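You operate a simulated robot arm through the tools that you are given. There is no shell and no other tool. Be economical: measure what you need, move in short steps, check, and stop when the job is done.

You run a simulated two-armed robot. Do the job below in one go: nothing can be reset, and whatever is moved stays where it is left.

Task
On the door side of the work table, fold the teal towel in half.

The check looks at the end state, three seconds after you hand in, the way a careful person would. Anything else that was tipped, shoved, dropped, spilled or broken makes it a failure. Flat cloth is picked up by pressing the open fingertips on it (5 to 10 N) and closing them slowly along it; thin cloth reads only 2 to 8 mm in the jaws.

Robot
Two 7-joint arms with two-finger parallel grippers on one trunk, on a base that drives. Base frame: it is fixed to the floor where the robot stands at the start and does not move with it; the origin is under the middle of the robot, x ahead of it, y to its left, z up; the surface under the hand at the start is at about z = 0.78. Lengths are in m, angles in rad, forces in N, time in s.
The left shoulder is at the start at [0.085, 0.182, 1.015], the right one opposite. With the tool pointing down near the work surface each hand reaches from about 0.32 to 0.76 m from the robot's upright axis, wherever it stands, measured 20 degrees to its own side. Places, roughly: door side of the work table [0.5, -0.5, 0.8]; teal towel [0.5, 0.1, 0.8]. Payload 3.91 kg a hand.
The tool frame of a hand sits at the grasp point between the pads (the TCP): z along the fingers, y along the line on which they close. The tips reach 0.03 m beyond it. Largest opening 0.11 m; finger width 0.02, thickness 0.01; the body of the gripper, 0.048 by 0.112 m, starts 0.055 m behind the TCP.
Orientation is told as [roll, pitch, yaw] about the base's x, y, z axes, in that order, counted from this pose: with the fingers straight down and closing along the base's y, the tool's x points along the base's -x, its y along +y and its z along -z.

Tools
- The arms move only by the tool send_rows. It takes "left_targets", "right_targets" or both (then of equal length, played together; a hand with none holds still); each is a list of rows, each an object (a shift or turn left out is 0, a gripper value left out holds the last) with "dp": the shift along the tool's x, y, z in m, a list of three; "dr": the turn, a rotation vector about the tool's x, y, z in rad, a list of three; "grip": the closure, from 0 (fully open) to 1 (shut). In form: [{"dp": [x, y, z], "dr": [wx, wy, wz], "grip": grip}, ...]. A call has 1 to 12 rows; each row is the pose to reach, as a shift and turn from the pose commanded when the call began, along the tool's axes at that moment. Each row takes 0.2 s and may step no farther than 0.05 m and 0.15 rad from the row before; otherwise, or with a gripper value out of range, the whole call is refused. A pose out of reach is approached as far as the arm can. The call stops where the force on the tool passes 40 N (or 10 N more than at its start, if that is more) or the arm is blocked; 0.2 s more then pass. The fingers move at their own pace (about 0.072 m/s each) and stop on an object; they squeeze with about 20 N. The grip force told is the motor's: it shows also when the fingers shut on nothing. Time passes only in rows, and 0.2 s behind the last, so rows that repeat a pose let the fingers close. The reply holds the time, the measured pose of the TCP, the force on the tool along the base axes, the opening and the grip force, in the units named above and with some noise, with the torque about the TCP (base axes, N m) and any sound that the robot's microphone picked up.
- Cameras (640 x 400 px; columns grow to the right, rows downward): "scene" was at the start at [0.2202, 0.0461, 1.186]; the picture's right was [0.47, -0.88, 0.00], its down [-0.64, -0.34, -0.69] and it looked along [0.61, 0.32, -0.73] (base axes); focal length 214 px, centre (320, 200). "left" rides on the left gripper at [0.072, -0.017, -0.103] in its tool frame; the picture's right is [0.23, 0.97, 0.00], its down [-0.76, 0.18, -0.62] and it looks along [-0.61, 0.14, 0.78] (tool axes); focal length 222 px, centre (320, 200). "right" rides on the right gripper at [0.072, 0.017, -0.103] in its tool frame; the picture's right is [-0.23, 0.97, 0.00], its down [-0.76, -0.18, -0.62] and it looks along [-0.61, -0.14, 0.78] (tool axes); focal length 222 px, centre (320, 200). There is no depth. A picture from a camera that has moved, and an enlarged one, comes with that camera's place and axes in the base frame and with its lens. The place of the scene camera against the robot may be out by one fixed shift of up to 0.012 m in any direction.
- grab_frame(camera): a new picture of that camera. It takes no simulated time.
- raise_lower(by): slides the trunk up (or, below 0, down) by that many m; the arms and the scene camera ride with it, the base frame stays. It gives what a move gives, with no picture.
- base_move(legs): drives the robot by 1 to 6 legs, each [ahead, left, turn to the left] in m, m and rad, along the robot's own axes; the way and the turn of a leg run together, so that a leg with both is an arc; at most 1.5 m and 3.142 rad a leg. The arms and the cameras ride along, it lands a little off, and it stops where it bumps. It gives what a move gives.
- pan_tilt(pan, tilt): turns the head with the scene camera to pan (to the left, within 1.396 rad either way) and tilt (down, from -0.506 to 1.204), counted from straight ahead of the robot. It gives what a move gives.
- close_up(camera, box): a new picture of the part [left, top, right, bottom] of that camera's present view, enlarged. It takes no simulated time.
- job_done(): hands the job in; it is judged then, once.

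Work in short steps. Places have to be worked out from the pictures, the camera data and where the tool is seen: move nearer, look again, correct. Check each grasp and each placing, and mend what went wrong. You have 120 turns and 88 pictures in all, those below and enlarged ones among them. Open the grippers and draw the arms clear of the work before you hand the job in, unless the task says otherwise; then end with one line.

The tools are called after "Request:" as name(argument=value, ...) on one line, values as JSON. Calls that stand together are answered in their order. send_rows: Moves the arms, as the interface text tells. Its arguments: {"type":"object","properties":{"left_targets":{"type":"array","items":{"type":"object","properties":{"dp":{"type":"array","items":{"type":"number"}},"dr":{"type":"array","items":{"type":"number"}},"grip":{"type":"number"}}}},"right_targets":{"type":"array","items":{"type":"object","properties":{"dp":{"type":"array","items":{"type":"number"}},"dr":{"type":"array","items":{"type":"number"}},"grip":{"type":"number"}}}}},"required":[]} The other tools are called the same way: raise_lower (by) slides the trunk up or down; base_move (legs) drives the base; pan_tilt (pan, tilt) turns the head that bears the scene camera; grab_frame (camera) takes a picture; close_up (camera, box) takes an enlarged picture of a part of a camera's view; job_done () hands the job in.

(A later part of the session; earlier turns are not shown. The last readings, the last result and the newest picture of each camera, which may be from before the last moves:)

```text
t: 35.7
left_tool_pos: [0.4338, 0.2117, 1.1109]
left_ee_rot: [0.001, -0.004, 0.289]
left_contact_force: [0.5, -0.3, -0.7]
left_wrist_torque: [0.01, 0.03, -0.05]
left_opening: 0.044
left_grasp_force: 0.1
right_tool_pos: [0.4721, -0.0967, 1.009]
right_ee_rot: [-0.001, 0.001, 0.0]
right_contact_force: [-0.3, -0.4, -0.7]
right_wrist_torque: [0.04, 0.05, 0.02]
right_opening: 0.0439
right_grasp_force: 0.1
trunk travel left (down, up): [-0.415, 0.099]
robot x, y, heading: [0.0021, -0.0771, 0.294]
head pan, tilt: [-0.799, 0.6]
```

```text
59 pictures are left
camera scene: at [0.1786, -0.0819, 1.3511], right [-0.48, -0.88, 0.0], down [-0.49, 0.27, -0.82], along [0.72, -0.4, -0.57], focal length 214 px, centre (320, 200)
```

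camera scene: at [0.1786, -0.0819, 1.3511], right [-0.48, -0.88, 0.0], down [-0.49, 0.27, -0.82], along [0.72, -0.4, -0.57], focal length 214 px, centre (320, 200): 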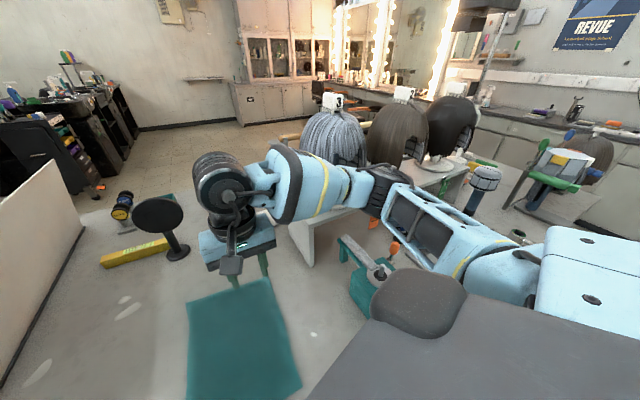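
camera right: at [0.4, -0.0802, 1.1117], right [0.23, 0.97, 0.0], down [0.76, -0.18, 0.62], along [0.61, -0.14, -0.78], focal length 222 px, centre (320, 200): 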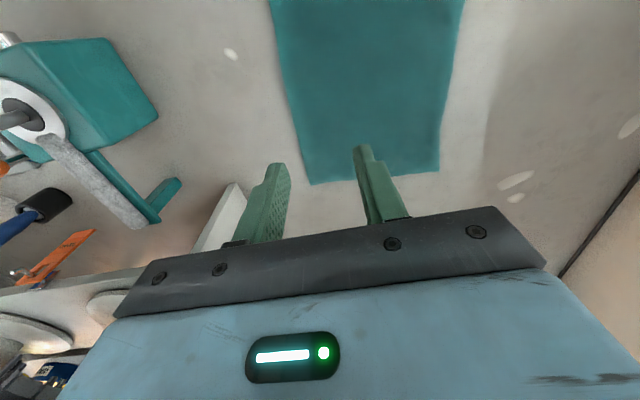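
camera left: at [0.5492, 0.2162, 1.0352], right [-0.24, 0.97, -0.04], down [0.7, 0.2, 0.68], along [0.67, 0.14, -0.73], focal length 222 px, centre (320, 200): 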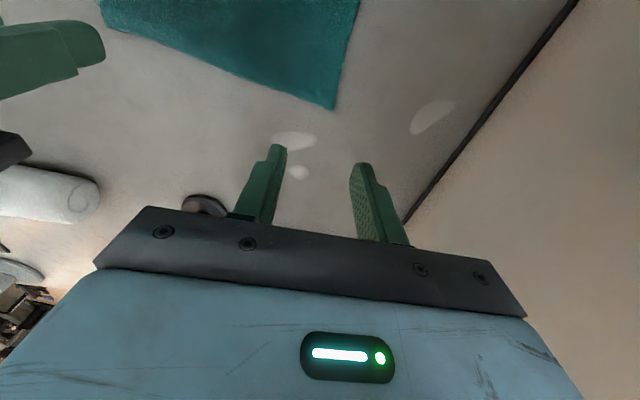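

The wigs stand beyond x≈0.6. I raise the right hand a bit, then turn the base to about heading -0.1 so both hands face the towel in their working zones, and lower the trunk halfway.

Request:
send_rows(right_targets=[{"dp": [0, 0, -0.04]}, {"dp": [0, 0, -0.08]}, {"dp": [0, 0, -0.08]}])

Request:
base_move(legs=[[0, 0, -0.2]])

Request:
pan_tilt(pan=-0.6, tilt=0.7)

Request:
grab_frame(camera="scene")

```text
t: 36.5
left_tool_pos: [0.4332, 0.2108, 1.1106]
left_ee_rot: [0.002, 0.0, 0.29]
left_contact_force: [0.7, -0.3, -0.1]
left_wrist_torque: [0.0, 0.01, 0.02]
left_opening: 0.044
left_grasp_force: 0.1
right_tool_pos: [0.4733, -0.098, 1.0877]
right_ee_rot: [0.0, 0.001, 0.0]
right_contact_force: [0.2, 0.1, -1.0]
right_wrist_torque: [0.02, 0.01, 0.04]
right_opening: 0.044
right_grasp_force: 0.0
trunk travel left (down, up): [-0.415, 0.099]
robot x, y, heading: [0.0012, -0.0808, 0.294]
head pan, tilt: [-0.799, 0.6]
```

```text
t: 37.7
left_tool_pos: [0.4833, 0.1198, 1.1108]
left_ee_rot: [0.002, -0.003, 0.09]
left_contact_force: [-0.7, -0.9, 0.6]
left_wrist_torque: [0.0, -0.02, -0.03]
left_opening: 0.0441
left_grasp_force: 0.1
right_tool_pos: [0.4593, -0.1913, 1.087]
right_ee_rot: [0.0, -0.001, -0.201]
right_contact_force: [-0.7, 0.3, 0.4]
right_wrist_torque: [0.02, -0.02, -0.03]
right_opening: 0.0441
right_grasp_force: 0.1
trunk travel left (down, up): [-0.415, 0.099]
robot x, y, heading: [0.0062, -0.0775, 0.098]
head pan, tilt: [-0.799, 0.6]
```

```text
t: 38.4
left_tool_pos: [0.4824, 0.119, 1.1118]
left_ee_rot: [0.002, 0.0, 0.091]
left_contact_force: [0.3, 0.3, -0.7]
left_wrist_torque: [0.01, 0.01, -0.01]
left_opening: 0.0444
left_grasp_force: 0.0
right_tool_pos: [0.4595, -0.1917, 1.0868]
right_ee_rot: [-0.001, 0.0, -0.202]
right_contact_force: [0.6, 0.3, 0.2]
right_wrist_torque: [0.0, 0.0, -0.01]
right_opening: 0.0441
right_grasp_force: 0.1
trunk travel left (down, up): [-0.415, 0.099]
robot x, y, heading: [-0.0004, -0.079, 0.1]
head pan, tilt: [-0.6, 0.7]
```

```text
58 pictures are left
camera scene: at [0.1796, -0.1014, 1.3426], right [-0.48, -0.87, 0.0], down [-0.56, 0.31, -0.77], along [0.67, -0.37, -0.64], focal length 214 px, centre (320, 200)
```

scene: 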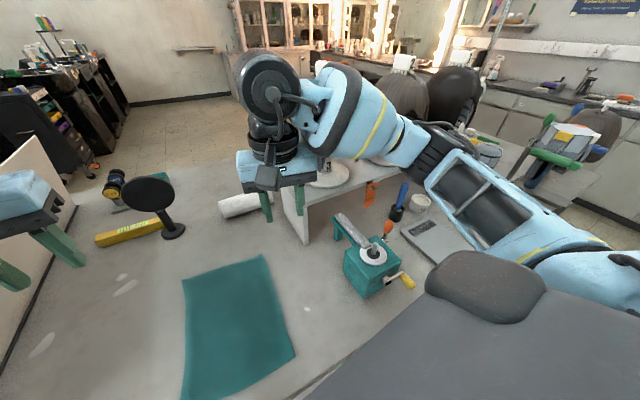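

Good clearance. Continue turning another 0.2 rad right and shift slightly right.

Request:
base_move(legs=[[0, 0, -0.2], [0, -0.02, 0]])

Request:
pan_tilt(pan=0.0, tilt=0.85)

Request:
raise_lower(by=-0.07)

Request:
grab_frame(camera="scene")

```text
t: 40.0
left_tool_pos: [0.5111, 0.0002, 1.111]
left_ee_rot: [0.001, -0.002, -0.108]
left_contact_force: [0.2, 0.5, 0.0]
left_wrist_torque: [-0.02, 0.04, -0.02]
left_opening: 0.0441
left_grasp_force: 0.1
right_tool_pos: [0.4257, -0.2988, 1.0876]
right_ee_rot: [0.002, 0.0, -0.399]
right_contact_force: [0.1, 0.8, 0.5]
right_wrist_torque: [0.0, 0.0, 0.0]
right_opening: 0.044
right_grasp_force: 0.1
trunk travel left (down, up): [-0.415, 0.099]
robot x, y, heading: [-0.0012, -0.0999, -0.104]
head pan, tilt: [-0.6, 0.7]
```

```text
t: 41.0
left_tool_pos: [0.5097, 0.0007, 1.1112]
left_ee_rot: [0.003, -0.003, -0.109]
left_contact_force: [-0.1, 0.2, 0.0]
left_wrist_torque: [-0.03, -0.02, 0.02]
left_opening: 0.0439
left_grasp_force: 0.2
right_tool_pos: [0.4246, -0.299, 1.0874]
right_ee_rot: [0.001, 0.0, -0.401]
right_contact_force: [0.2, 0.1, -1.1]
right_wrist_torque: [0.01, 0.01, -0.02]
right_opening: 0.044
right_grasp_force: 0.1
trunk travel left (down, up): [-0.415, 0.099]
robot x, y, heading: [-0.0011, -0.097, -0.106]
head pan, tilt: [0.0, 0.85]
```

```text
t: 42.1
left_tool_pos: [0.51, -0.0007, 1.0416]
left_ee_rot: [0.001, -0.001, -0.109]
left_contact_force: [-0.4, -0.1, 0.7]
left_wrist_torque: [0.01, 0.02, -0.01]
left_opening: 0.0438
left_grasp_force: 0.1
right_tool_pos: [0.4258, -0.2995, 1.0174]
right_ee_rot: [0.002, -0.003, -0.399]
right_contact_force: [-0.1, 0.0, 0.0]
right_wrist_torque: [0.01, 0.0, 0.0]
right_opening: 0.0442
right_grasp_force: 0.1
trunk travel left (down, up): [-0.345, 0.169]
robot x, y, heading: [-0.0039, -0.0969, -0.106]
head pan, tilt: [0.0, 0.85]
```

```text
57 pictures are left
camera scene: at [0.2069, -0.1121, 1.2533], right [-0.1, -0.99, 0.0], down [-0.75, 0.08, -0.66], along [0.66, -0.07, -0.75], focal length 214 px, centre (320, 200)
```

scene: 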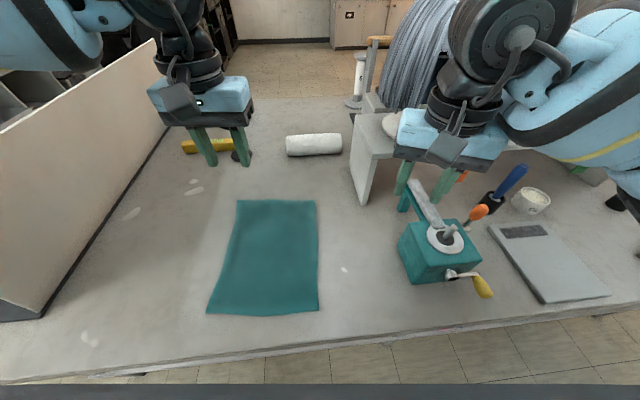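

View is excellent. I move the right hand left first (away from the bench) then forward to above the far-right corner; the left to above the far-left corner.

Request:
send_rows(left_targets=[{"dp": [-0.01, 0.015, 0]}, {"dp": [-0.025, 0.03, 0]}, {"dp": [-0.04, 0.045, 0.01]}, {"dp": [-0.06, 0.0586, 0.03]}, {"dp": [-0.075, 0.0586, 0.05]}, {"dp": [-0.09, 0.0586, 0.07]}, {"dp": [-0.112, 0.0586, 0.09]}, {"dp": [-0.112, 0.0586, 0.11]}, {"dp": [-0.112, 0.0586, 0.11]}], right_targets=[{"dp": [0.01, 0.042, 0], "dr": [0, 0, -0.05]}, {"dp": [0.02, 0.084, 0], "dr": [0, 0, -0.1]}, {"dp": [0.03, 0.126, 0], "dr": [0, 0, -0.15]}, {"dp": [0.0385, 0.168, 0], "dr": [0, 0, -0.2]}, {"dp": [0.004, 0.184, 0.01], "dr": [0, 0, -0.25]}, {"dp": [-0.03, 0.2, 0.03], "dr": [0, 0, -0.3]}, {"dp": [-0.065, 0.215, 0.05], "dr": [0, 0, -0.3]}, {"dp": [-0.099, 0.231, 0.07], "dr": [0, 0, -0.3]}, {"dp": [-0.099, 0.231, 0.09], "dr": [0, 0, -0.3]}])

Request:
grab_frame(camera="scene")

Request:
grab_frame(camera="left")

Request:
grab_frame(camera="right")

```text
t: 44.1
left_tool_pos: [0.6249, 0.0525, 0.9393]
left_ee_rot: [0.003, -0.003, -0.108]
left_contact_force: [-0.1, 0.2, -0.6]
left_wrist_torque: [-0.01, 0.0, 0.0]
left_opening: 0.0443
left_grasp_force: 0.1
left hand out of reach, approached as far as the arm can: row 7, 8, 9
right_tool_pos: [0.6077, -0.1222, 0.926]
right_ee_rot: [-0.002, -0.002, -0.098]
right_contact_force: [0.6, 0.6, 0.4]
right_wrist_torque: [0.04, 0.0, 0.01]
right_opening: 0.0442
right_grasp_force: 0.0
trunk travel left (down, up): [-0.345, 0.169]
robot x, y, heading: [-0.0014, -0.0983, -0.104]
head pan, tilt: [0.0, 0.85]
```

```text
56 pictures are left
camera scene: at [0.2072, -0.1128, 1.2532], right [-0.11, -0.99, 0.0], down [-0.75, 0.08, -0.66], along [0.66, -0.07, -0.75], focal length 214 px, centre (320, 200)
```

scene: 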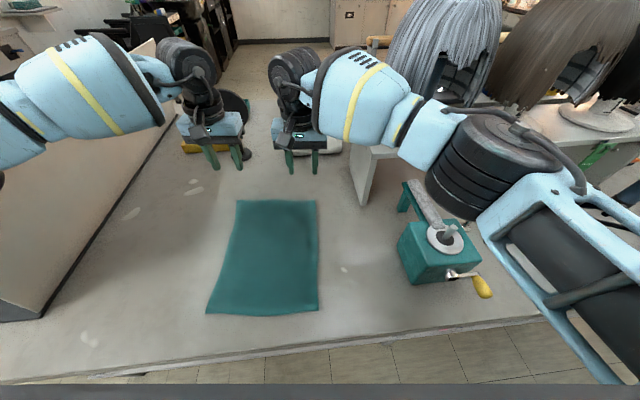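

```text
55 pictures are left
camera left: at [0.5524, 0.0426, 1.0434], right [-0.12, 0.99, 0.0], down [0.78, 0.09, 0.62], along [0.62, 0.08, -0.78], focal length 222 px, centre (320, 200)
```

left: 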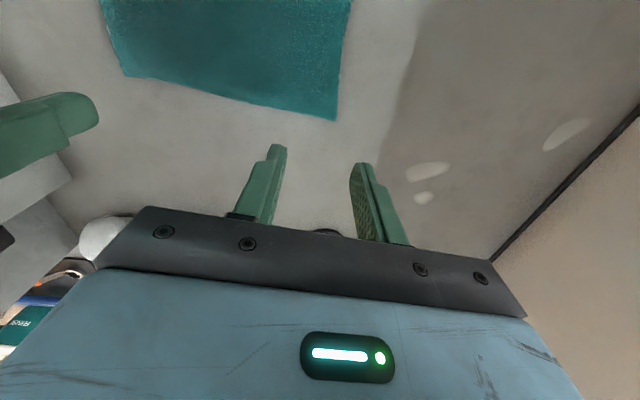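

```text
54 pictures are left
camera right: at [0.5376, -0.0986, 1.029], right [0.32, 0.95, 0.0], down [0.74, -0.25, 0.62], along [0.59, -0.2, -0.78], focal length 222 px, centre (320, 200)
```

right: 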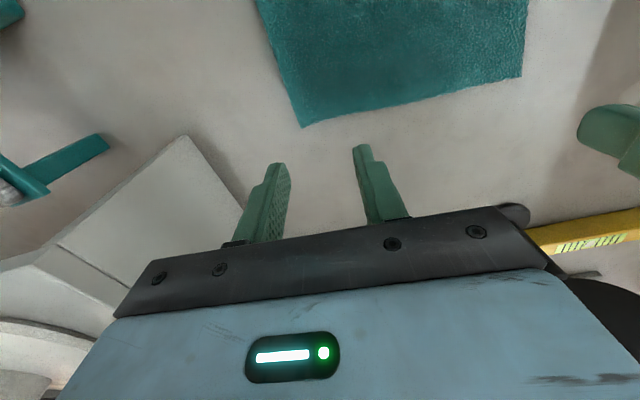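

Hands are positioned well apart from the left being near its reach limit. I'll try lowering both arms to z≈0.87 and see whether the left follows.

Request:
send_rows(left_targets=[{"dp": [0.005, -0.005, 0.02]}, {"dp": [0.005, -0.005, 0.04]}, {"dp": [0.005, -0.005, 0.06]}, {"dp": [0.005, -0.005, 0.06]}], right_targets=[{"dp": [0, 0, 0.02]}, {"dp": [0, 0, 0.04]}, {"dp": [0, 0, 0.05]}, {"dp": [0, 0, 0.05]}])

```text
t: 45.1
left_tool_pos: [0.6198, 0.0483, 0.88]
left_ee_rot: [0.002, -0.002, -0.108]
left_contact_force: [0.0, -0.6, -0.3]
left_wrist_torque: [0.01, 0.01, 0.01]
left_opening: 0.0439
left_grasp_force: 0.1
right_tool_pos: [0.6056, -0.1248, 0.8776]
right_ee_rot: [0.002, -0.003, -0.1]
right_contact_force: [0.4, -0.1, -0.3]
right_wrist_torque: [0.0, -0.01, -0.02]
right_opening: 0.0439
right_grasp_force: 0.0
trunk travel left (down, up): [-0.345, 0.169]
robot x, y, heading: [-0.0006, -0.0955, -0.11]
head pan, tilt: [0.0, 0.85]
```

Both follow without trouble. Check the corners from the wrist cameras.

Request:
grab_frame(camera="left")

Request:
grab_frame(camera="right")

```text
53 pictures are left
camera left: at [0.547, 0.0387, 0.9841], right [-0.12, 0.99, 0.0], down [0.78, 0.09, 0.62], along [0.62, 0.08, -0.78], focal length 222 px, centre (320, 200)
```

left: 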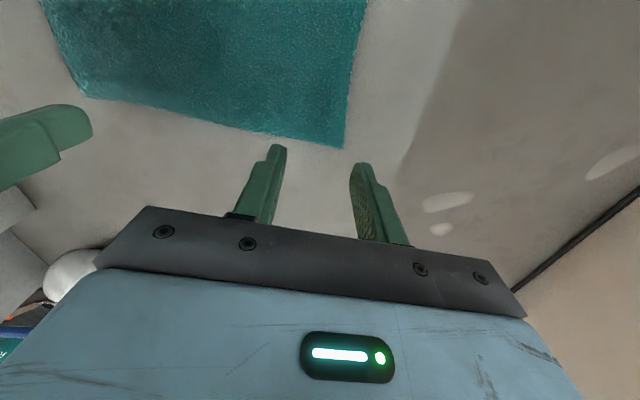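

```text
52 pictures are left
camera right: at [0.5361, -0.1004, 0.9799], right [0.32, 0.95, 0.0], down [0.74, -0.25, 0.62], along [0.59, -0.2, -0.78], focal length 222 px, centre (320, 200)
```

right: 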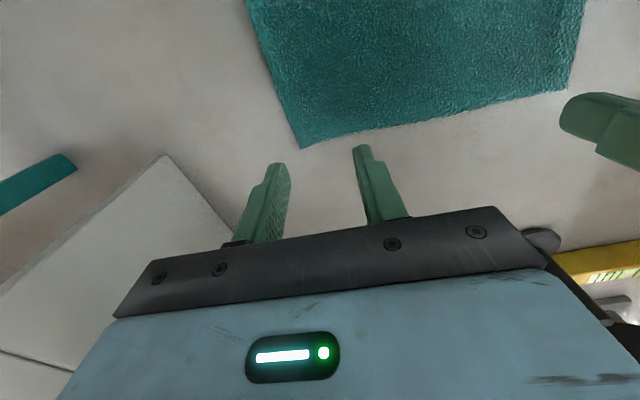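

Corners: B(0.640,0.075), C(0.619,-0.148); the hands are nearly exactly placed, with closing axes along the far edge. I descend to just above the cloth with the opening narrowed to ~34 mm.

Request:
send_rows(left_targets=[{"dp": [-0.001, 0, 0.02], "grip": 0.69}, {"dp": [-0.001, 0, 0.04]}, {"dp": [-0.001, 0, 0.055]}, {"dp": [-0.001, 0, 0.063]}, {"dp": [-0.001, 0, 0.063]}], right_targets=[{"dp": [-0.001, 0.004, 0.02], "grip": 0.69}, {"dp": [-0.001, 0.004, 0.04]}, {"dp": [-0.001, 0.004, 0.053]}, {"dp": [-0.001, 0.004, 0.061]}, {"dp": [-0.001, 0.004, 0.061]}])

Request:
grab_frame(camera="left")

Request:
grab_frame(camera="right")

```text
t: 46.3
left_tool_pos: [0.6213, 0.0521, 0.8156]
left_ee_rot: [-0.001, -0.003, -0.108]
left_contact_force: [-0.4, 0.0, -0.2]
left_wrist_torque: [0.03, 0.02, 0.02]
left_opening: 0.0342
left_grasp_force: 0.0
right_tool_pos: [0.6084, -0.122, 0.8163]
right_ee_rot: [0.0, -0.001, -0.099]
right_contact_force: [0.4, 0.0, 0.3]
right_wrist_torque: [-0.01, 0.0, 0.05]
right_opening: 0.034
right_grasp_force: 0.0
trunk travel left (down, up): [-0.345, 0.169]
robot x, y, heading: [0.0018, -0.0974, -0.102]
head pan, tilt: [0.0, 0.85]
```

```text
51 pictures are left
camera left: at [0.5469, 0.0405, 0.921], right [-0.12, 0.99, 0.0], down [0.77, 0.09, 0.63], along [0.62, 0.07, -0.78], focal length 222 px, centre (320, 200)
```

left: 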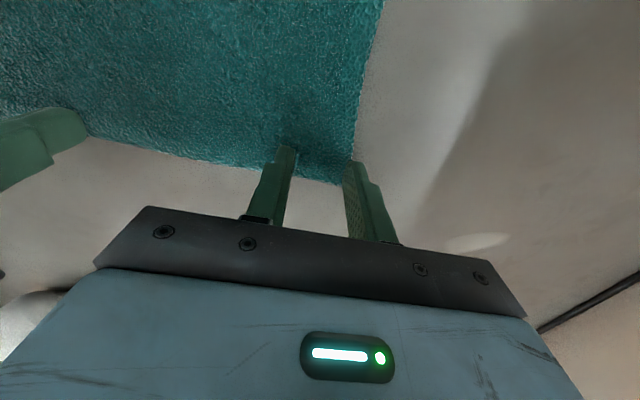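

```text
50 pictures are left
camera right: at [0.5384, -0.0971, 0.9185], right [0.32, 0.95, 0.0], down [0.74, -0.25, 0.62], along [0.59, -0.2, -0.78], focal length 222 px, centre (320, 200)
```

right: 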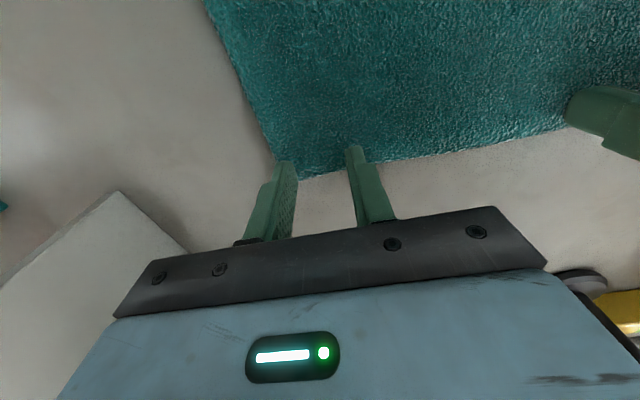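

Both outer fingertips sit right on the side edges; I shift 9 mm inward, 3 mm nearer, then press lightly.

Request:
send_rows(left_targets=[{"dp": [0.003, -0.01, 0]}, {"dp": [0.003, -0.01, 0.002]}, {"dp": [0.003, -0.01, 0.004]}, {"dp": [0.003, -0.01, 0.004]}], right_targets=[{"dp": [0.004, 0.009, 0]}, {"dp": [0.004, 0.009, 0.002]}, {"dp": [0.004, 0.009, 0.004]}, {"dp": [0.004, 0.009, 0.004]}])

```text
t: 47.3
left_tool_pos: [0.6135, 0.0445, 0.8172]
left_ee_rot: [0.001, -0.003, -0.108]
left_contact_force: [0.5, 0.5, 0.5]
left_wrist_torque: [0.01, 0.0, 0.0]
left_opening: 0.0342
left_grasp_force: 0.1
left hand out of reach, approached as far as the arm can: row 1, 2, 3, 4
right_tool_pos: [0.6052, -0.1122, 0.8133]
right_ee_rot: [0.001, -0.001, -0.1]
right_contact_force: [-0.2, -0.4, 9.5]
right_wrist_torque: [-0.02, 0.04, 0.02]
right_opening: 0.0341
right_grasp_force: 0.4
trunk travel left (down, up): [-0.345, 0.169]
robot x, y, heading: [-0.0012, -0.0986, -0.103]
head pan, tilt: [0.0, 0.85]
```

Left hits its inward limit a few mm short. I'll give it 8 mm outward instead with a narrower opening (26 mm) so both its tips still land on cloth.

Request:
send_rows(left_targets=[{"dp": [0, 0.004, -0.002], "grip": 0.77}, {"dp": [0, 0.008, -0.002]}, {"dp": [0, 0.008, 0]}, {"dp": [0, 0.008, 0]}])

Request:
grab_frame(camera="left")

```text
t: 48.3
left_tool_pos: [0.6137, 0.0529, 0.8181]
left_ee_rot: [0.002, -0.001, -0.109]
left_contact_force: [-0.4, -0.5, 0.3]
left_wrist_torque: [0.02, 0.0, 0.01]
left_opening: 0.0254
left_grasp_force: 0.0
right_tool_pos: [0.6064, -0.1116, 0.8127]
right_ee_rot: [-0.001, -0.002, -0.099]
right_contact_force: [0.5, -0.2, 15.4]
right_wrist_torque: [0.0, 0.01, 0.0]
right_opening: 0.0343
right_grasp_force: 0.3
trunk travel left (down, up): [-0.345, 0.169]
robot x, y, heading: [-0.0006, -0.0988, -0.102]
head pan, tilt: [0.0, 0.85]
```

```text
49 pictures are left
camera left: at [0.5405, 0.0417, 0.9222], right [-0.12, 0.99, 0.0], down [0.78, 0.09, 0.62], along [0.62, 0.08, -0.78], focal length 222 px, centre (320, 200)
```

left: 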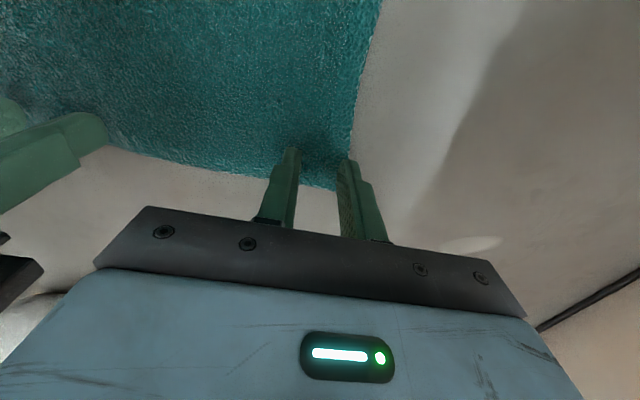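

The command re-bases to the measured pose. I ease the right by 2 mm and move left 4 mm inward, down 5 mm.

Request:
send_rows(left_targets=[{"dp": [-0.002, -0.004, 0]}, {"dp": [-0.002, -0.004, 0.003]}, {"dp": [-0.002, -0.004, 0.005]}, {"dp": [-0.002, -0.004, 0.006]}, {"dp": [-0.002, -0.004, 0.006]}], right_targets=[{"dp": [0, 0, -0.002]}, {"dp": [0, 0, -0.002]}, {"dp": [0, 0, -0.002]}, {"dp": [0, 0, -0.002]}, {"dp": [0, 0, -0.002]}])

```text
t: 49.5
left_tool_pos: [0.615, 0.048, 0.8122]
left_ee_rot: [0.0, -0.004, -0.109]
left_contact_force: [-0.1, 2.7, 13.7]
left_wrist_torque: [0.04, 0.0, 0.0]
left_opening: 0.0252
left_grasp_force: 0.0
right_tool_pos: [0.6039, -0.111, 0.8146]
right_ee_rot: [-0.003, -0.003, -0.098]
right_contact_force: [-0.2, -0.1, 1.2]
right_wrist_torque: [0.0, -0.02, 0.01]
right_opening: 0.0343
right_grasp_force: 0.0
trunk travel left (down, up): [-0.345, 0.169]
robot x, y, heading: [-0.0014, -0.0988, -0.107]
head pan, tilt: [0.0, 0.85]
```

Left 13.7 N, right 1.2 N: adjust each by about 1.5 mm and close both slowly.

Request:
send_rows(left_targets=[{"dp": [0, 0, -0.0015]}, {"dp": [0, 0, -0.0015]}, {"dp": [0, 0, -0.0015], "grip": 0.8}, {"dp": [0, 0, -0.0015], "grip": 0.83}, {"dp": [0, 0, -0.0015], "grip": 0.86}, {"dp": [0, 0, -0.0015], "grip": 0.89}, {"dp": [0, 0, -0.0015], "grip": 0.92}, {"dp": [0, 0, -0.0015], "grip": 0.95}, {"dp": [0, 0, -0.0015], "grip": 0.98}, {"dp": [0, 0, -0.0015], "grip": 1.0}, {"dp": [0, 0, -0.0015], "grip": 1.0}, {"dp": [0, 0, -0.0015], "grip": 1.0}], right_targets=[{"dp": [0, 0, 0.0015]}, {"dp": [0, 0, 0.0015]}, {"dp": [0, 0, 0.0015], "grip": 0.73}, {"dp": [0, 0, 0.0015], "grip": 0.77}, {"dp": [0, 0, 0.0015], "grip": 0.81}, {"dp": [0, 0, 0.0015], "grip": 0.85}, {"dp": [0, 0, 0.0015], "grip": 0.89}, {"dp": [0, 0, 0.0015], "grip": 0.93}, {"dp": [0, 0, 0.0015], "grip": 0.97}, {"dp": [0, 0, 0.0015], "grip": 1.0}, {"dp": [0, 0, 0.0015], "grip": 1.0}, {"dp": [0, 0, 0.0015], "grip": 1.0}])

Request:
grab_frame(camera="left")

Request:
grab_frame(camera="right")

```text
t: 52.1
left_tool_pos: [0.615, 0.0473, 0.8132]
left_ee_rot: [0.0, -0.003, -0.11]
left_contact_force: [-0.9, -10.0, 9.9]
left_wrist_torque: [-0.29, 0.05, -0.02]
left_opening: 0.0042
left_grasp_force: 20.4
right_tool_pos: [0.6044, -0.1105, 0.8143]
right_ee_rot: [0.002, -0.003, -0.096]
right_contact_force: [0.5, 9.8, 2.9]
right_wrist_torque: [0.29, 0.0, 0.03]
right_opening: 0.0043
right_grasp_force: 20.7
trunk travel left (down, up): [-0.345, 0.169]
robot x, y, heading: [0.0002, -0.0999, -0.102]
head pan, tilt: [0.0, 0.85]
```

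```text
48 pictures are left
camera left: at [0.5413, 0.0366, 0.9173], right [-0.12, 0.99, 0.0], down [0.77, 0.09, 0.63], along [0.62, 0.07, -0.78], focal length 222 px, centre (320, 200)
```

left: 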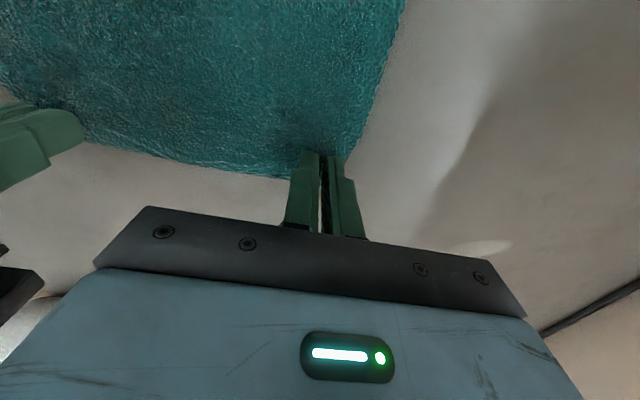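

```text
47 pictures are left
camera right: at [0.5344, -0.0869, 0.9162], right [0.32, 0.95, 0.0], down [0.74, -0.25, 0.62], along [0.59, -0.2, -0.78], focal length 222 px, centre (320, 200)
```

right: 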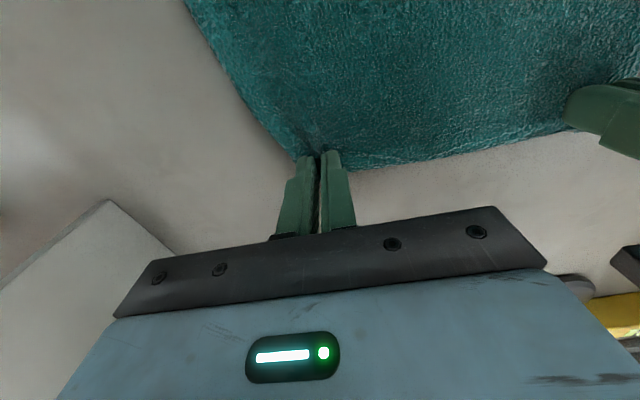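

Both hold cloth (4.2 mm). Near corners are A(0.345,0.092), D(0.324,-0.128), so the pinches must travel ≈0.255 m back. First quarter of the arc with the arms, relaxing the pull between the hands slightly.

Request:
send_rows(left_targets=[{"dp": [0.002, 0, -0.021]}, {"dp": [0.0077, 0, -0.0416]}, {"dp": [0.017, -0.001, -0.061]}, {"dp": [0.03, -0.0015, -0.078]}, {"dp": [0.0457, -0.002, -0.093]}, {"dp": [0.064, -0.003, -0.105]}, {"dp": [0.084, -0.004, -0.114]}, {"dp": [0.106, -0.005, -0.12]}, {"dp": [0.126, -0.006, -0.122]}, {"dp": [0.126, -0.006, -0.122]}], right_targets=[{"dp": [0.002, 0.003, -0.021]}, {"dp": [0.008, 0.006, -0.0416]}, {"dp": [0.018, 0.005, -0.061]}, {"dp": [0.031, 0.005, -0.078]}, {"dp": [0.047, 0.004, -0.093]}, {"dp": [0.066, 0.003, -0.105]}, {"dp": [0.087, 0.003, -0.114]}, {"dp": [0.109, 0.002, -0.12]}, {"dp": [0.13, 0.001, -0.122]}, {"dp": [0.13, 0.001, -0.122]}])

Request:
grab_frame(camera="scene")

```text
t: 54.3
left_tool_pos: [0.4889, 0.0552, 0.9348]
left_ee_rot: [0.002, 0.002, -0.109]
left_contact_force: [-0.2, -2.0, -0.4]
left_wrist_torque: [-0.01, -0.02, 0.0]
left_opening: 0.0042
left_grasp_force: 19.8
right_tool_pos: [0.4767, -0.0979, 0.9341]
right_ee_rot: [-0.002, 0.001, -0.101]
right_contact_force: [0.3, 1.2, -0.1]
right_wrist_torque: [0.04, 0.02, 0.0]
right_opening: 0.0041
right_grasp_force: 19.7
trunk travel left (down, up): [-0.345, 0.169]
robot x, y, heading: [-0.0004, -0.0987, -0.103]
head pan, tilt: [0.0, 0.85]
```

```text
46 pictures are left
camera scene: at [0.2076, -0.1121, 1.2532], right [-0.1, -0.99, 0.0], down [-0.75, 0.08, -0.66], along [0.66, -0.07, -0.75], focal length 214 px, centre (320, 200)
```

scene: 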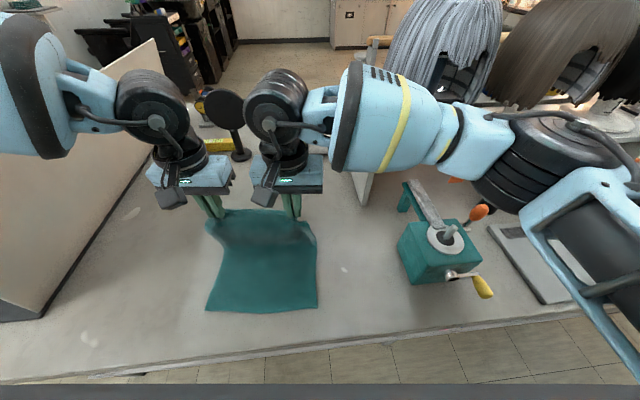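

Good, the far half is lifted. Now the second quarter of the arc, down to about 160°.

Request:
send_rows(left_targets=[{"dp": [0.022, -0.001, 0.002]}, {"dp": [0.044, -0.002, 0.007]}, {"dp": [0.064, -0.0035, 0.016]}, {"dp": [0.082, -0.0045, 0.0285]}, {"dp": [0.098, -0.005, 0.044]}, {"dp": [0.111, -0.006, 0.061]}, {"dp": [0.12, -0.0065, 0.08]}, {"dp": [0.12, -0.0065, 0.08]}], right_targets=[{"dp": [0.022, -0.002, 0.002]}, {"dp": [0.045, -0.004, 0.007]}, {"dp": [0.066, -0.006, 0.016]}, {"dp": [0.085, -0.007, 0.0285]}, {"dp": [0.101, -0.009, 0.044]}, {"dp": [0.114, -0.01, 0.061]}, {"dp": [0.124, -0.011, 0.08]}, {"dp": [0.124, -0.011, 0.08]}])

Request:
grab_frame(camera="scene")

```text
t: 56.1
left_tool_pos: [0.3708, 0.0618, 0.8546]
left_ee_rot: [-0.001, -0.001, -0.11]
left_contact_force: [-0.9, -12.2, 0.5]
left_wrist_torque: [-0.37, 0.03, -0.04]
left_opening: 0.0047
left_grasp_force: 19.7
right_tool_pos: [0.3522, -0.0978, 0.8546]
right_ee_rot: [0.003, 0.001, -0.099]
right_contact_force: [1.0, 12.8, 0.5]
right_wrist_torque: [0.43, -0.05, 0.05]
right_opening: 0.0043
right_grasp_force: 19.7
trunk travel left (down, up): [-0.345, 0.169]
robot x, y, heading: [0.0004, -0.1005, -0.107]
head pan, tilt: [0.0, 0.85]
```

```text
45 pictures are left
camera scene: at [0.207, -0.1121, 1.2533], right [-0.1, -0.99, 0.0], down [-0.75, 0.08, -0.66], along [0.66, -0.07, -0.75], focal length 214 px, centre (320, 200)
```

scene: 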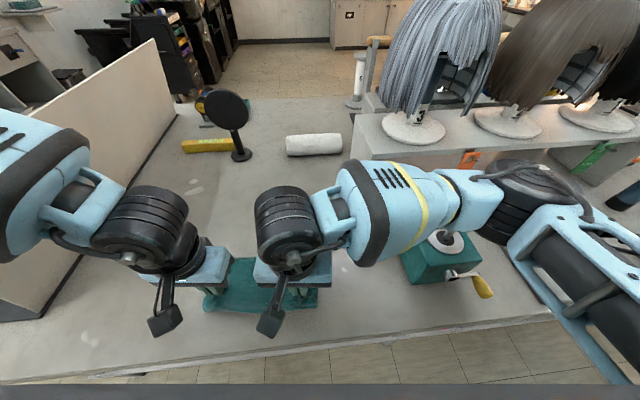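

Both hands reached near the near edge. I finish the arc down to ~5 mm above the lower layer, easing the tension between the hands.

Request:
send_rows(left_targets=[{"dp": [0.005, 0, 0.01]}, {"dp": [0.009, 0, 0.02]}, {"dp": [0.011, 0, 0.028]}, {"dp": [0.011, 0, 0.034]}, {"dp": [0.011, 0, 0.034]}], right_targets=[{"dp": [0.005, 0.003, 0.01]}, {"dp": [0.009, 0.006, 0.02]}, {"dp": [0.011, 0.007, 0.028]}, {"dp": [0.011, 0.007, 0.034]}, {"dp": [0.011, 0.007, 0.034]}])

Request:
grab_frame(camera="left")

Request:
grab_frame(camera="right")

Request:
close_up(camera="scene", box=[160, 220, 360, 345])

```text
t: 57.3
left_tool_pos: [0.3587, 0.0641, 0.8199]
left_ee_rot: [0.003, 0.0, -0.108]
left_contact_force: [-0.3, -2.2, 4.5]
left_wrist_torque: [-0.09, -0.02, -0.03]
left_opening: 0.004
left_grasp_force: 19.9
right_tool_pos: [0.3407, -0.0881, 0.821]
right_ee_rot: [-0.001, 0.0, -0.1]
right_contact_force: [0.2, 1.9, 3.0]
right_wrist_torque: [0.08, -0.02, 0.02]
right_opening: 0.0039
right_grasp_force: 20.0
trunk travel left (down, up): [-0.345, 0.169]
robot x, y, heading: [-0.0009, -0.097, -0.104]
head pan, tilt: [0.0, 0.85]
```

```text
44 pictures are left
camera left: at [0.286, 0.053, 0.9242], right [-0.12, 0.99, 0.0], down [0.78, 0.09, 0.62], along [0.62, 0.08, -0.78], focal length 222 px, centre (320, 200)
```

left: 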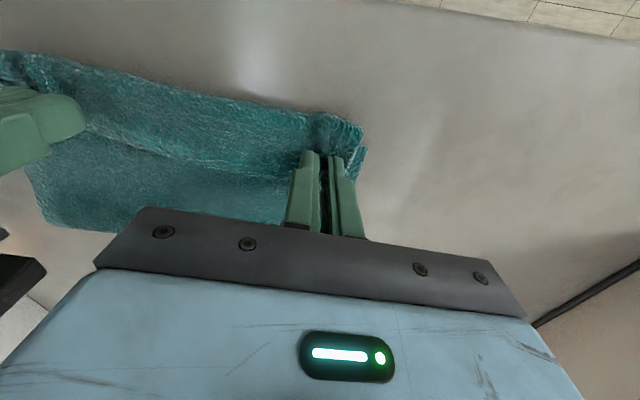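

```text
43 pictures are left
camera right: at [0.2709, -0.0644, 0.9232], right [0.32, 0.95, 0.0], down [0.74, -0.25, 0.62], along [0.59, -0.2, -0.78], focal length 222 px, centre (320, 200)
```

right: 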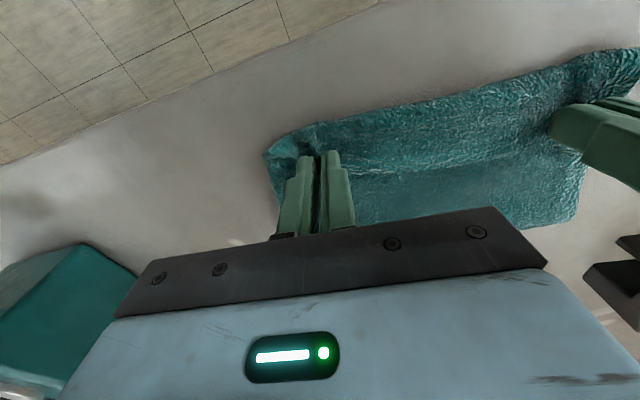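

```text
3.20 times, centred on (260, 282) of scene
camera zoom: at [0.2068, -0.1122, 1.2533], right [-0.1, -0.99, 0.0], down [-0.75, 0.08, -0.66], along [0.66, -0.07, -0.75], focal length 686 px, centre (512, -64)
```

zoom: 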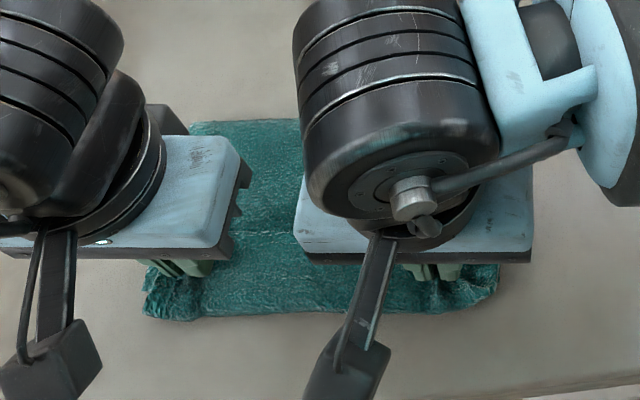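

The top edge sits right on the bottom edge. I release by opening slowly and lift straight up.

Request:
send_rows(left_targets=[{"dp": [0, 0, 0], "grip": 0.95}, {"dp": [0, 0, 0], "grip": 0.9}, {"dp": [0, 0, 0], "grip": 0.85}, {"dp": [0, 0, 0], "grip": 0.8}, {"dp": [0, 0, 0], "grip": 0.75}, {"dp": [0, 0, -0.006], "grip": 0.75}, {"dp": [0, 0, -0.02]}, {"dp": [0, 0, -0.05]}, {"dp": [0, 0, -0.09]}, {"dp": [0, 0, -0.13]}, {"dp": [0, 0, -0.13]}], right_targets=[{"dp": [0, 0, 0], "grip": 0.95}, {"dp": [0, 0, 0], "grip": 0.9}, {"dp": [0, 0, 0], "grip": 0.85}, {"dp": [0, 0, 0], "grip": 0.8}, {"dp": [0, 0, 0], "grip": 0.75}, {"dp": [0, 0, -0.006], "grip": 0.75}, {"dp": [0, 0, -0.02]}, {"dp": [0, 0, -0.05]}, {"dp": [0, 0, -0.09]}, {"dp": [0, 0, -0.13]}, {"dp": [0, 0, -0.13]}])

Request:
grab_frame(camera="scene")

Request:
grab_frame(camera="left")

Request:
grab_frame(camera="right")

```text
t: 59.7
left_tool_pos: [0.3585, 0.0613, 0.9515]
left_ee_rot: [0.0, -0.001, -0.109]
left_contact_force: [0.1, -0.1, -0.9]
left_wrist_torque: [0.01, -0.01, 0.01]
left_opening: 0.0275
left_grasp_force: 0.0
right_tool_pos: [0.3414, -0.0889, 0.9501]
right_ee_rot: [0.001, -0.002, -0.1]
right_contact_force: [-0.1, 0.1, -0.3]
right_wrist_torque: [0.01, 0.0, 0.04]
right_opening: 0.0275
right_grasp_force: 0.0
trunk travel left (down, up): [-0.345, 0.169]
robot x, y, heading: [0.0044, -0.0994, -0.104]
head pan, tilt: [0.0, 0.85]
```

```text
41 pictures are left
camera scene: at [0.2077, -0.1123, 1.2531], right [-0.1, -0.99, 0.0], down [-0.75, 0.08, -0.66], along [0.66, -0.07, -0.75], focal length 214 px, centre (320, 200)
```

scene: 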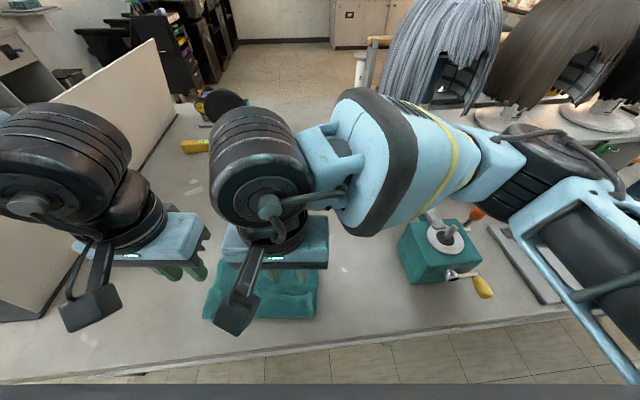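

```text
40 pictures are left
camera left: at [0.2854, 0.0514, 1.0564], right [-0.12, 0.99, 0.0], down [0.78, 0.09, 0.62], along [0.62, 0.08, -0.78], focal length 222 px, centre (320, 200)
```

left: 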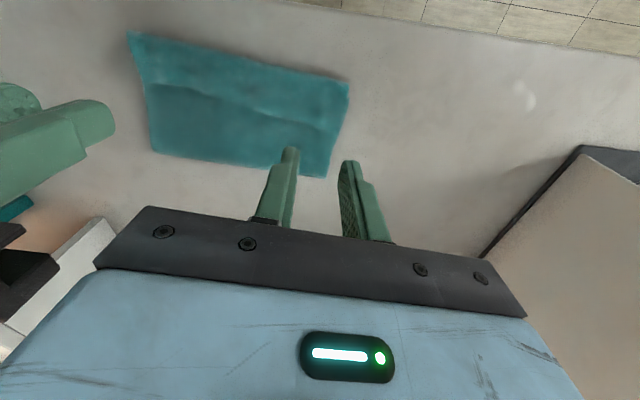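

```text
39 pictures are left
camera right: at [0.2709, -0.0639, 1.0531], right [0.32, 0.95, 0.0], down [0.74, -0.25, 0.62], along [0.59, -0.2, -0.78], focal length 222 px, centre (320, 200)
```

right: 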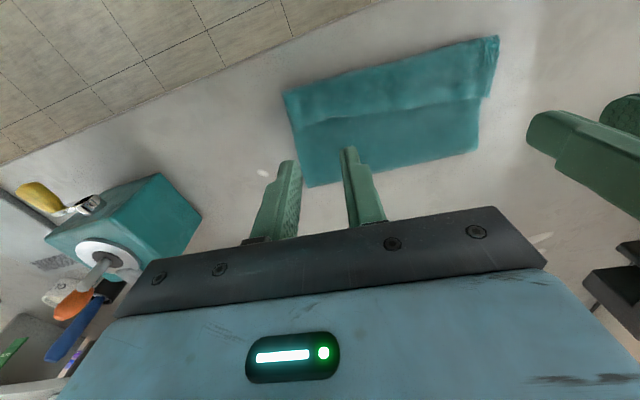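

The towel is folded; a line shows across the top layer. I draw the hands up and apart for a clear view.

Request:
send_rows(left_targets=[{"dp": [0, 0, -0.04]}, {"dp": [0, 0.02, -0.08]}, {"dp": [0, 0.05, -0.11]}, {"dp": [0, 0.08, -0.13]}, {"dp": [0, 0.11, -0.14]}, {"dp": [0, 0.11, -0.14]}], right_targets=[{"dp": [0, 0, -0.04]}, {"dp": [0, -0.02, -0.08]}, {"dp": [0, -0.06, -0.11]}, {"dp": [0, -0.1, -0.13]}, {"dp": [0, -0.14, -0.14]}, {"dp": [0, -0.14, -0.14]}])

Request:
grab_frame(camera="scene")

Request:
close_up(camera="scene", box=[160, 220, 360, 345])

```text
t: 61.1
left_tool_pos: [0.3706, 0.1742, 1.0909]
left_ee_rot: [0.001, -0.001, -0.11]
left_contact_force: [0.1, 0.2, -0.4]
left_wrist_torque: [0.0, -0.01, 0.04]
left_opening: 0.0276
left_grasp_force: 0.1
right_tool_pos: [0.3287, -0.2308, 1.0912]
right_ee_rot: [0.0, 0.0, -0.097]
right_contact_force: [1.4, -0.4, -0.3]
right_wrist_torque: [0.0, 0.0, 0.01]
right_opening: 0.0275
right_grasp_force: 0.0
trunk travel left (down, up): [-0.345, 0.169]
robot x, y, heading: [0.0003, -0.0998, -0.104]
head pan, tilt: [0.0, 0.85]
```

```text
38 pictures are left
camera scene: at [0.2075, -0.1118, 1.2532], right [-0.1, -0.99, 0.0], down [-0.75, 0.08, -0.66], along [0.66, -0.07, -0.75], focal length 214 px, centre (320, 200)
```

scene: 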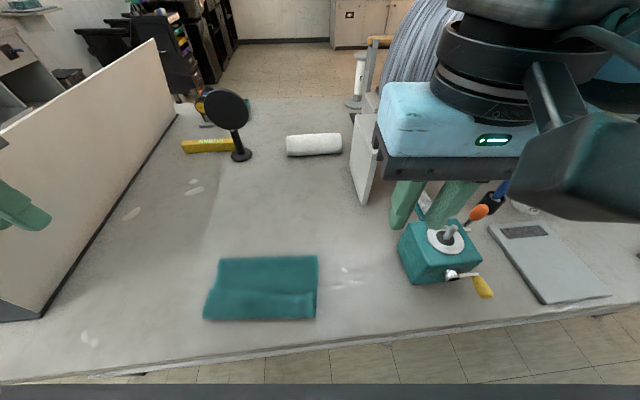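

```text
3.20 times, centred on (260, 282) of scene
camera zoom: at [0.2075, -0.1118, 1.2532], right [-0.1, -0.99, 0.0], down [-0.75, 0.08, -0.66], along [0.66, -0.07, -0.75], focal length 686 px, centre (512, -64)
```

zoom: 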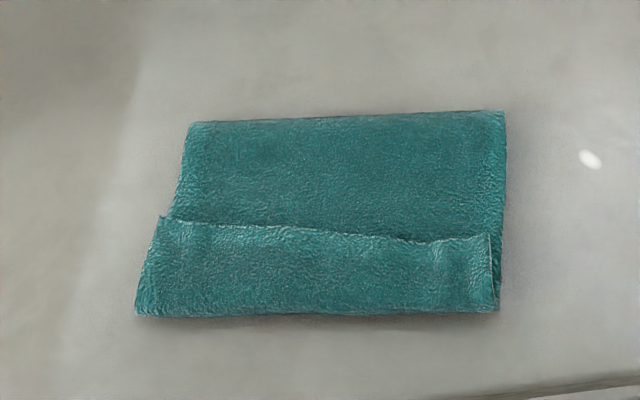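

The near ~5 cm of the top layer is curled back on itself (the pinch kept the edge pointing away), with the crease too near. I'll re-grasp that flap edge, unfold the towel, and refold with the fingers closing across the edge so it doesn't curl. First, hands back above the flap corners.

Request:
send_rows(left_targets=[{"dp": [-0.002, -0.03, 0.02], "grip": 0.69}, {"dp": [-0.005, -0.06, 0.05]}, {"dp": [-0.008, -0.09, 0.09]}, {"dp": [-0.0146, -0.111, 0.13]}, {"dp": [-0.0146, -0.111, 0.17]}, {"dp": [-0.0146, -0.111, 0.21]}, {"dp": [-0.0146, -0.111, 0.235]}, {"dp": [-0.0146, -0.111, 0.235]}], right_targets=[{"dp": [-0.002, 0.04, 0.02], "grip": 0.69}, {"dp": [-0.004, 0.08, 0.045]}, {"dp": [-0.006, 0.115, 0.075]}, {"dp": [-0.007, 0.143, 0.11]}, {"dp": [-0.007, 0.143, 0.15]}, {"dp": [-0.007, 0.143, 0.19]}, {"dp": [-0.007, 0.143, 0.235]}, {"dp": [-0.007, 0.143, 0.235]}])

Request:
grab_frame(camera="left")

Request:
grab_frame(camera="right")

```text
t: 62.9
left_tool_pos: [0.3723, 0.0603, 0.8542]
left_ee_rot: [0.002, -0.003, -0.107]
left_contact_force: [-0.2, -0.9, -0.2]
left_wrist_torque: [0.01, -0.03, -0.01]
left_opening: 0.034
left_grasp_force: 0.2
right_tool_pos: [0.3494, -0.0858, 0.8565]
right_ee_rot: [-0.001, -0.001, -0.1]
right_contact_force: [0.5, 0.0, 0.0]
right_wrist_torque: [-0.03, -0.01, -0.02]
right_opening: 0.0339
right_grasp_force: 0.0
trunk travel left (down, up): [-0.345, 0.169]
robot x, y, heading: [0.0013, -0.0997, -0.105]
head pan, tilt: [0.0, 0.85]
```

```text
36 pictures are left
camera left: at [0.299, 0.0489, 0.9583], right [-0.12, 0.99, 0.0], down [0.78, 0.09, 0.62], along [0.62, 0.08, -0.78], focal length 222 px, centre (320, 200)
```

left: 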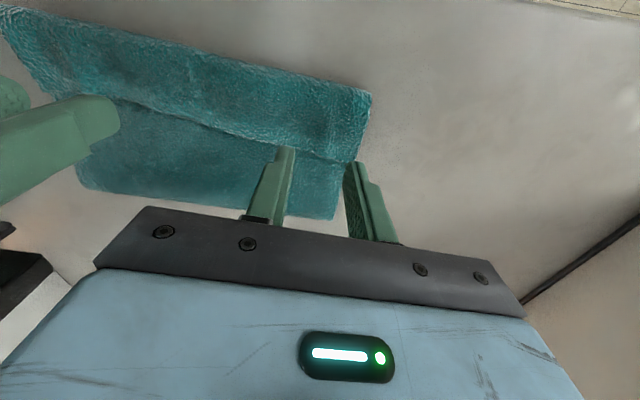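

```text
35 pictures are left
camera right: at [0.2799, -0.063, 0.9582], right [0.32, 0.95, 0.0], down [0.74, -0.25, 0.62], along [0.59, -0.2, -0.78], focal length 222 px, centre (320, 200)
```

right: 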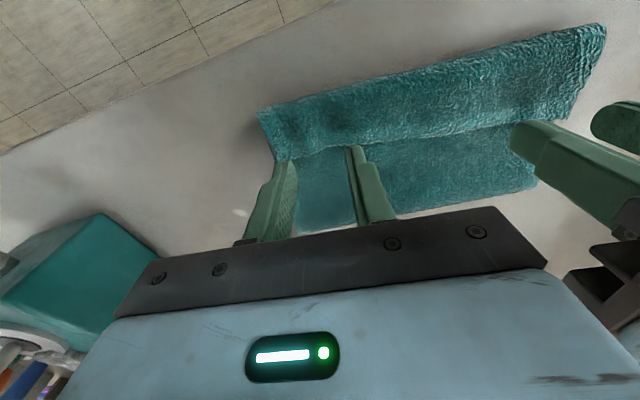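

Both are ~10 mm inside the flap edge. Descend to touch the flap.

Request:
send_rows(left_targets=[{"dp": [0, 0, 0.015]}, {"dp": [0, 0, 0.027]}, {"dp": [0, 0, 0.033]}, {"dp": [0, 0, 0.035]}, {"dp": [0, 0, 0.035]}], right_targets=[{"dp": [0, -0.008, 0.015]}, {"dp": [0, -0.008, 0.027]}, {"dp": [0, -0.008, 0.035]}, {"dp": [0, -0.008, 0.037]}, {"dp": [0, -0.008, 0.037]}])

```text
t: 64.1
left_tool_pos: [0.3731, 0.0602, 0.8202]
left_ee_rot: [0.001, -0.002, -0.107]
left_contact_force: [-1.7, -0.4, 4.7]
left_wrist_torque: [-0.02, 0.07, -0.02]
left_opening: 0.0342
left_grasp_force: 0.0
right_tool_pos: [0.3476, -0.0944, 0.8191]
right_ee_rot: [-0.002, -0.002, -0.099]
right_contact_force: [0.8, -0.7, 5.7]
right_wrist_torque: [0.0, -0.01, 0.02]
right_opening: 0.0341
right_grasp_force: 0.1
trunk travel left (down, up): [-0.345, 0.169]
robot x, y, heading: [-0.0014, -0.1011, -0.106]
head pan, tilt: [0.0, 0.85]
```

Forces are ~5 N each — right for a pinch of the top layer. Close slowly, then lift 3 cm and look.

Request:
send_rows(left_targets=[{"grip": 0.74}, {"grip": 0.79}, {"grip": 0.84}, {"grip": 0.89}, {"grip": 0.94}, {"grip": 1.0}, {"grip": 1.0}, {"grip": 1.0}, {"dp": [0, 0, -0.01]}, {"dp": [0, 0, -0.02]}, {"dp": [0, 0, -0.035]}, {"dp": [0, 0, -0.035]}], right_targets=[{"grip": 0.74}, {"grip": 0.79}, {"grip": 0.84}, {"grip": 0.89}, {"grip": 0.94}, {"grip": 1.0}, {"grip": 1.0}, {"grip": 1.0}, {"dp": [0, 0, -0.01]}, {"dp": [0, 0, -0.02]}, {"dp": [0, 0, -0.035]}, {"dp": [0, 0, -0.035]}])

Request:
grab_frame(camera="left")

Request:
grab_frame(camera="right")

```text
t: 66.7
left_tool_pos: [0.3721, 0.0614, 0.8553]
left_ee_rot: [0.001, -0.001, -0.107]
left_contact_force: [-1.9, -10.0, -0.1]
left_wrist_torque: [-0.3, 0.05, 0.06]
left_opening: 0.007
left_grasp_force: 19.3
right_tool_pos: [0.3479, -0.0943, 0.8547]
right_ee_rot: [0.0, 0.001, -0.1]
right_contact_force: [1.2, 9.9, 0.3]
right_wrist_torque: [0.37, -0.05, 0.01]
right_opening: 0.0043
right_grasp_force: 20.2
trunk travel left (down, up): [-0.345, 0.169]
robot x, y, heading: [-0.0009, -0.097, -0.101]
head pan, tilt: [0.0, 0.85]
```

```text
34 pictures are left
camera left: at [0.2984, 0.0505, 0.959], right [-0.12, 0.99, 0.0], down [0.78, 0.09, 0.62], along [0.62, 0.08, -0.78], focal length 222 px, centre (320, 200)
```

left: 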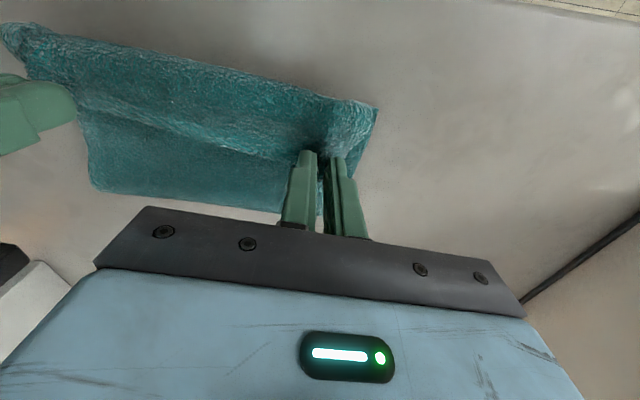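

```text
33 pictures are left
camera right: at [0.2775, -0.0696, 0.9572], right [0.32, 0.95, 0.0], down [0.74, -0.25, 0.62], along [0.59, -0.2, -0.78], focal length 222 px, centre (320, 200)
```

right: 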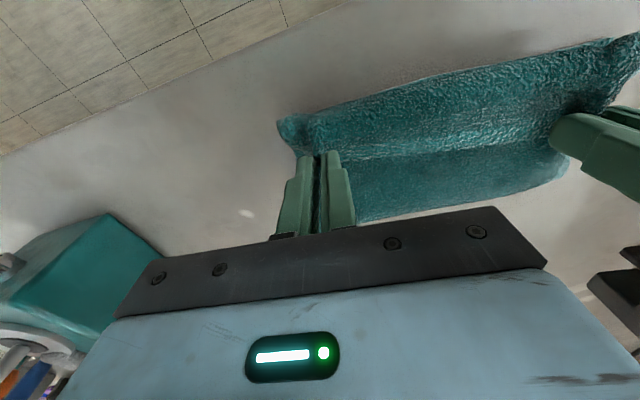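

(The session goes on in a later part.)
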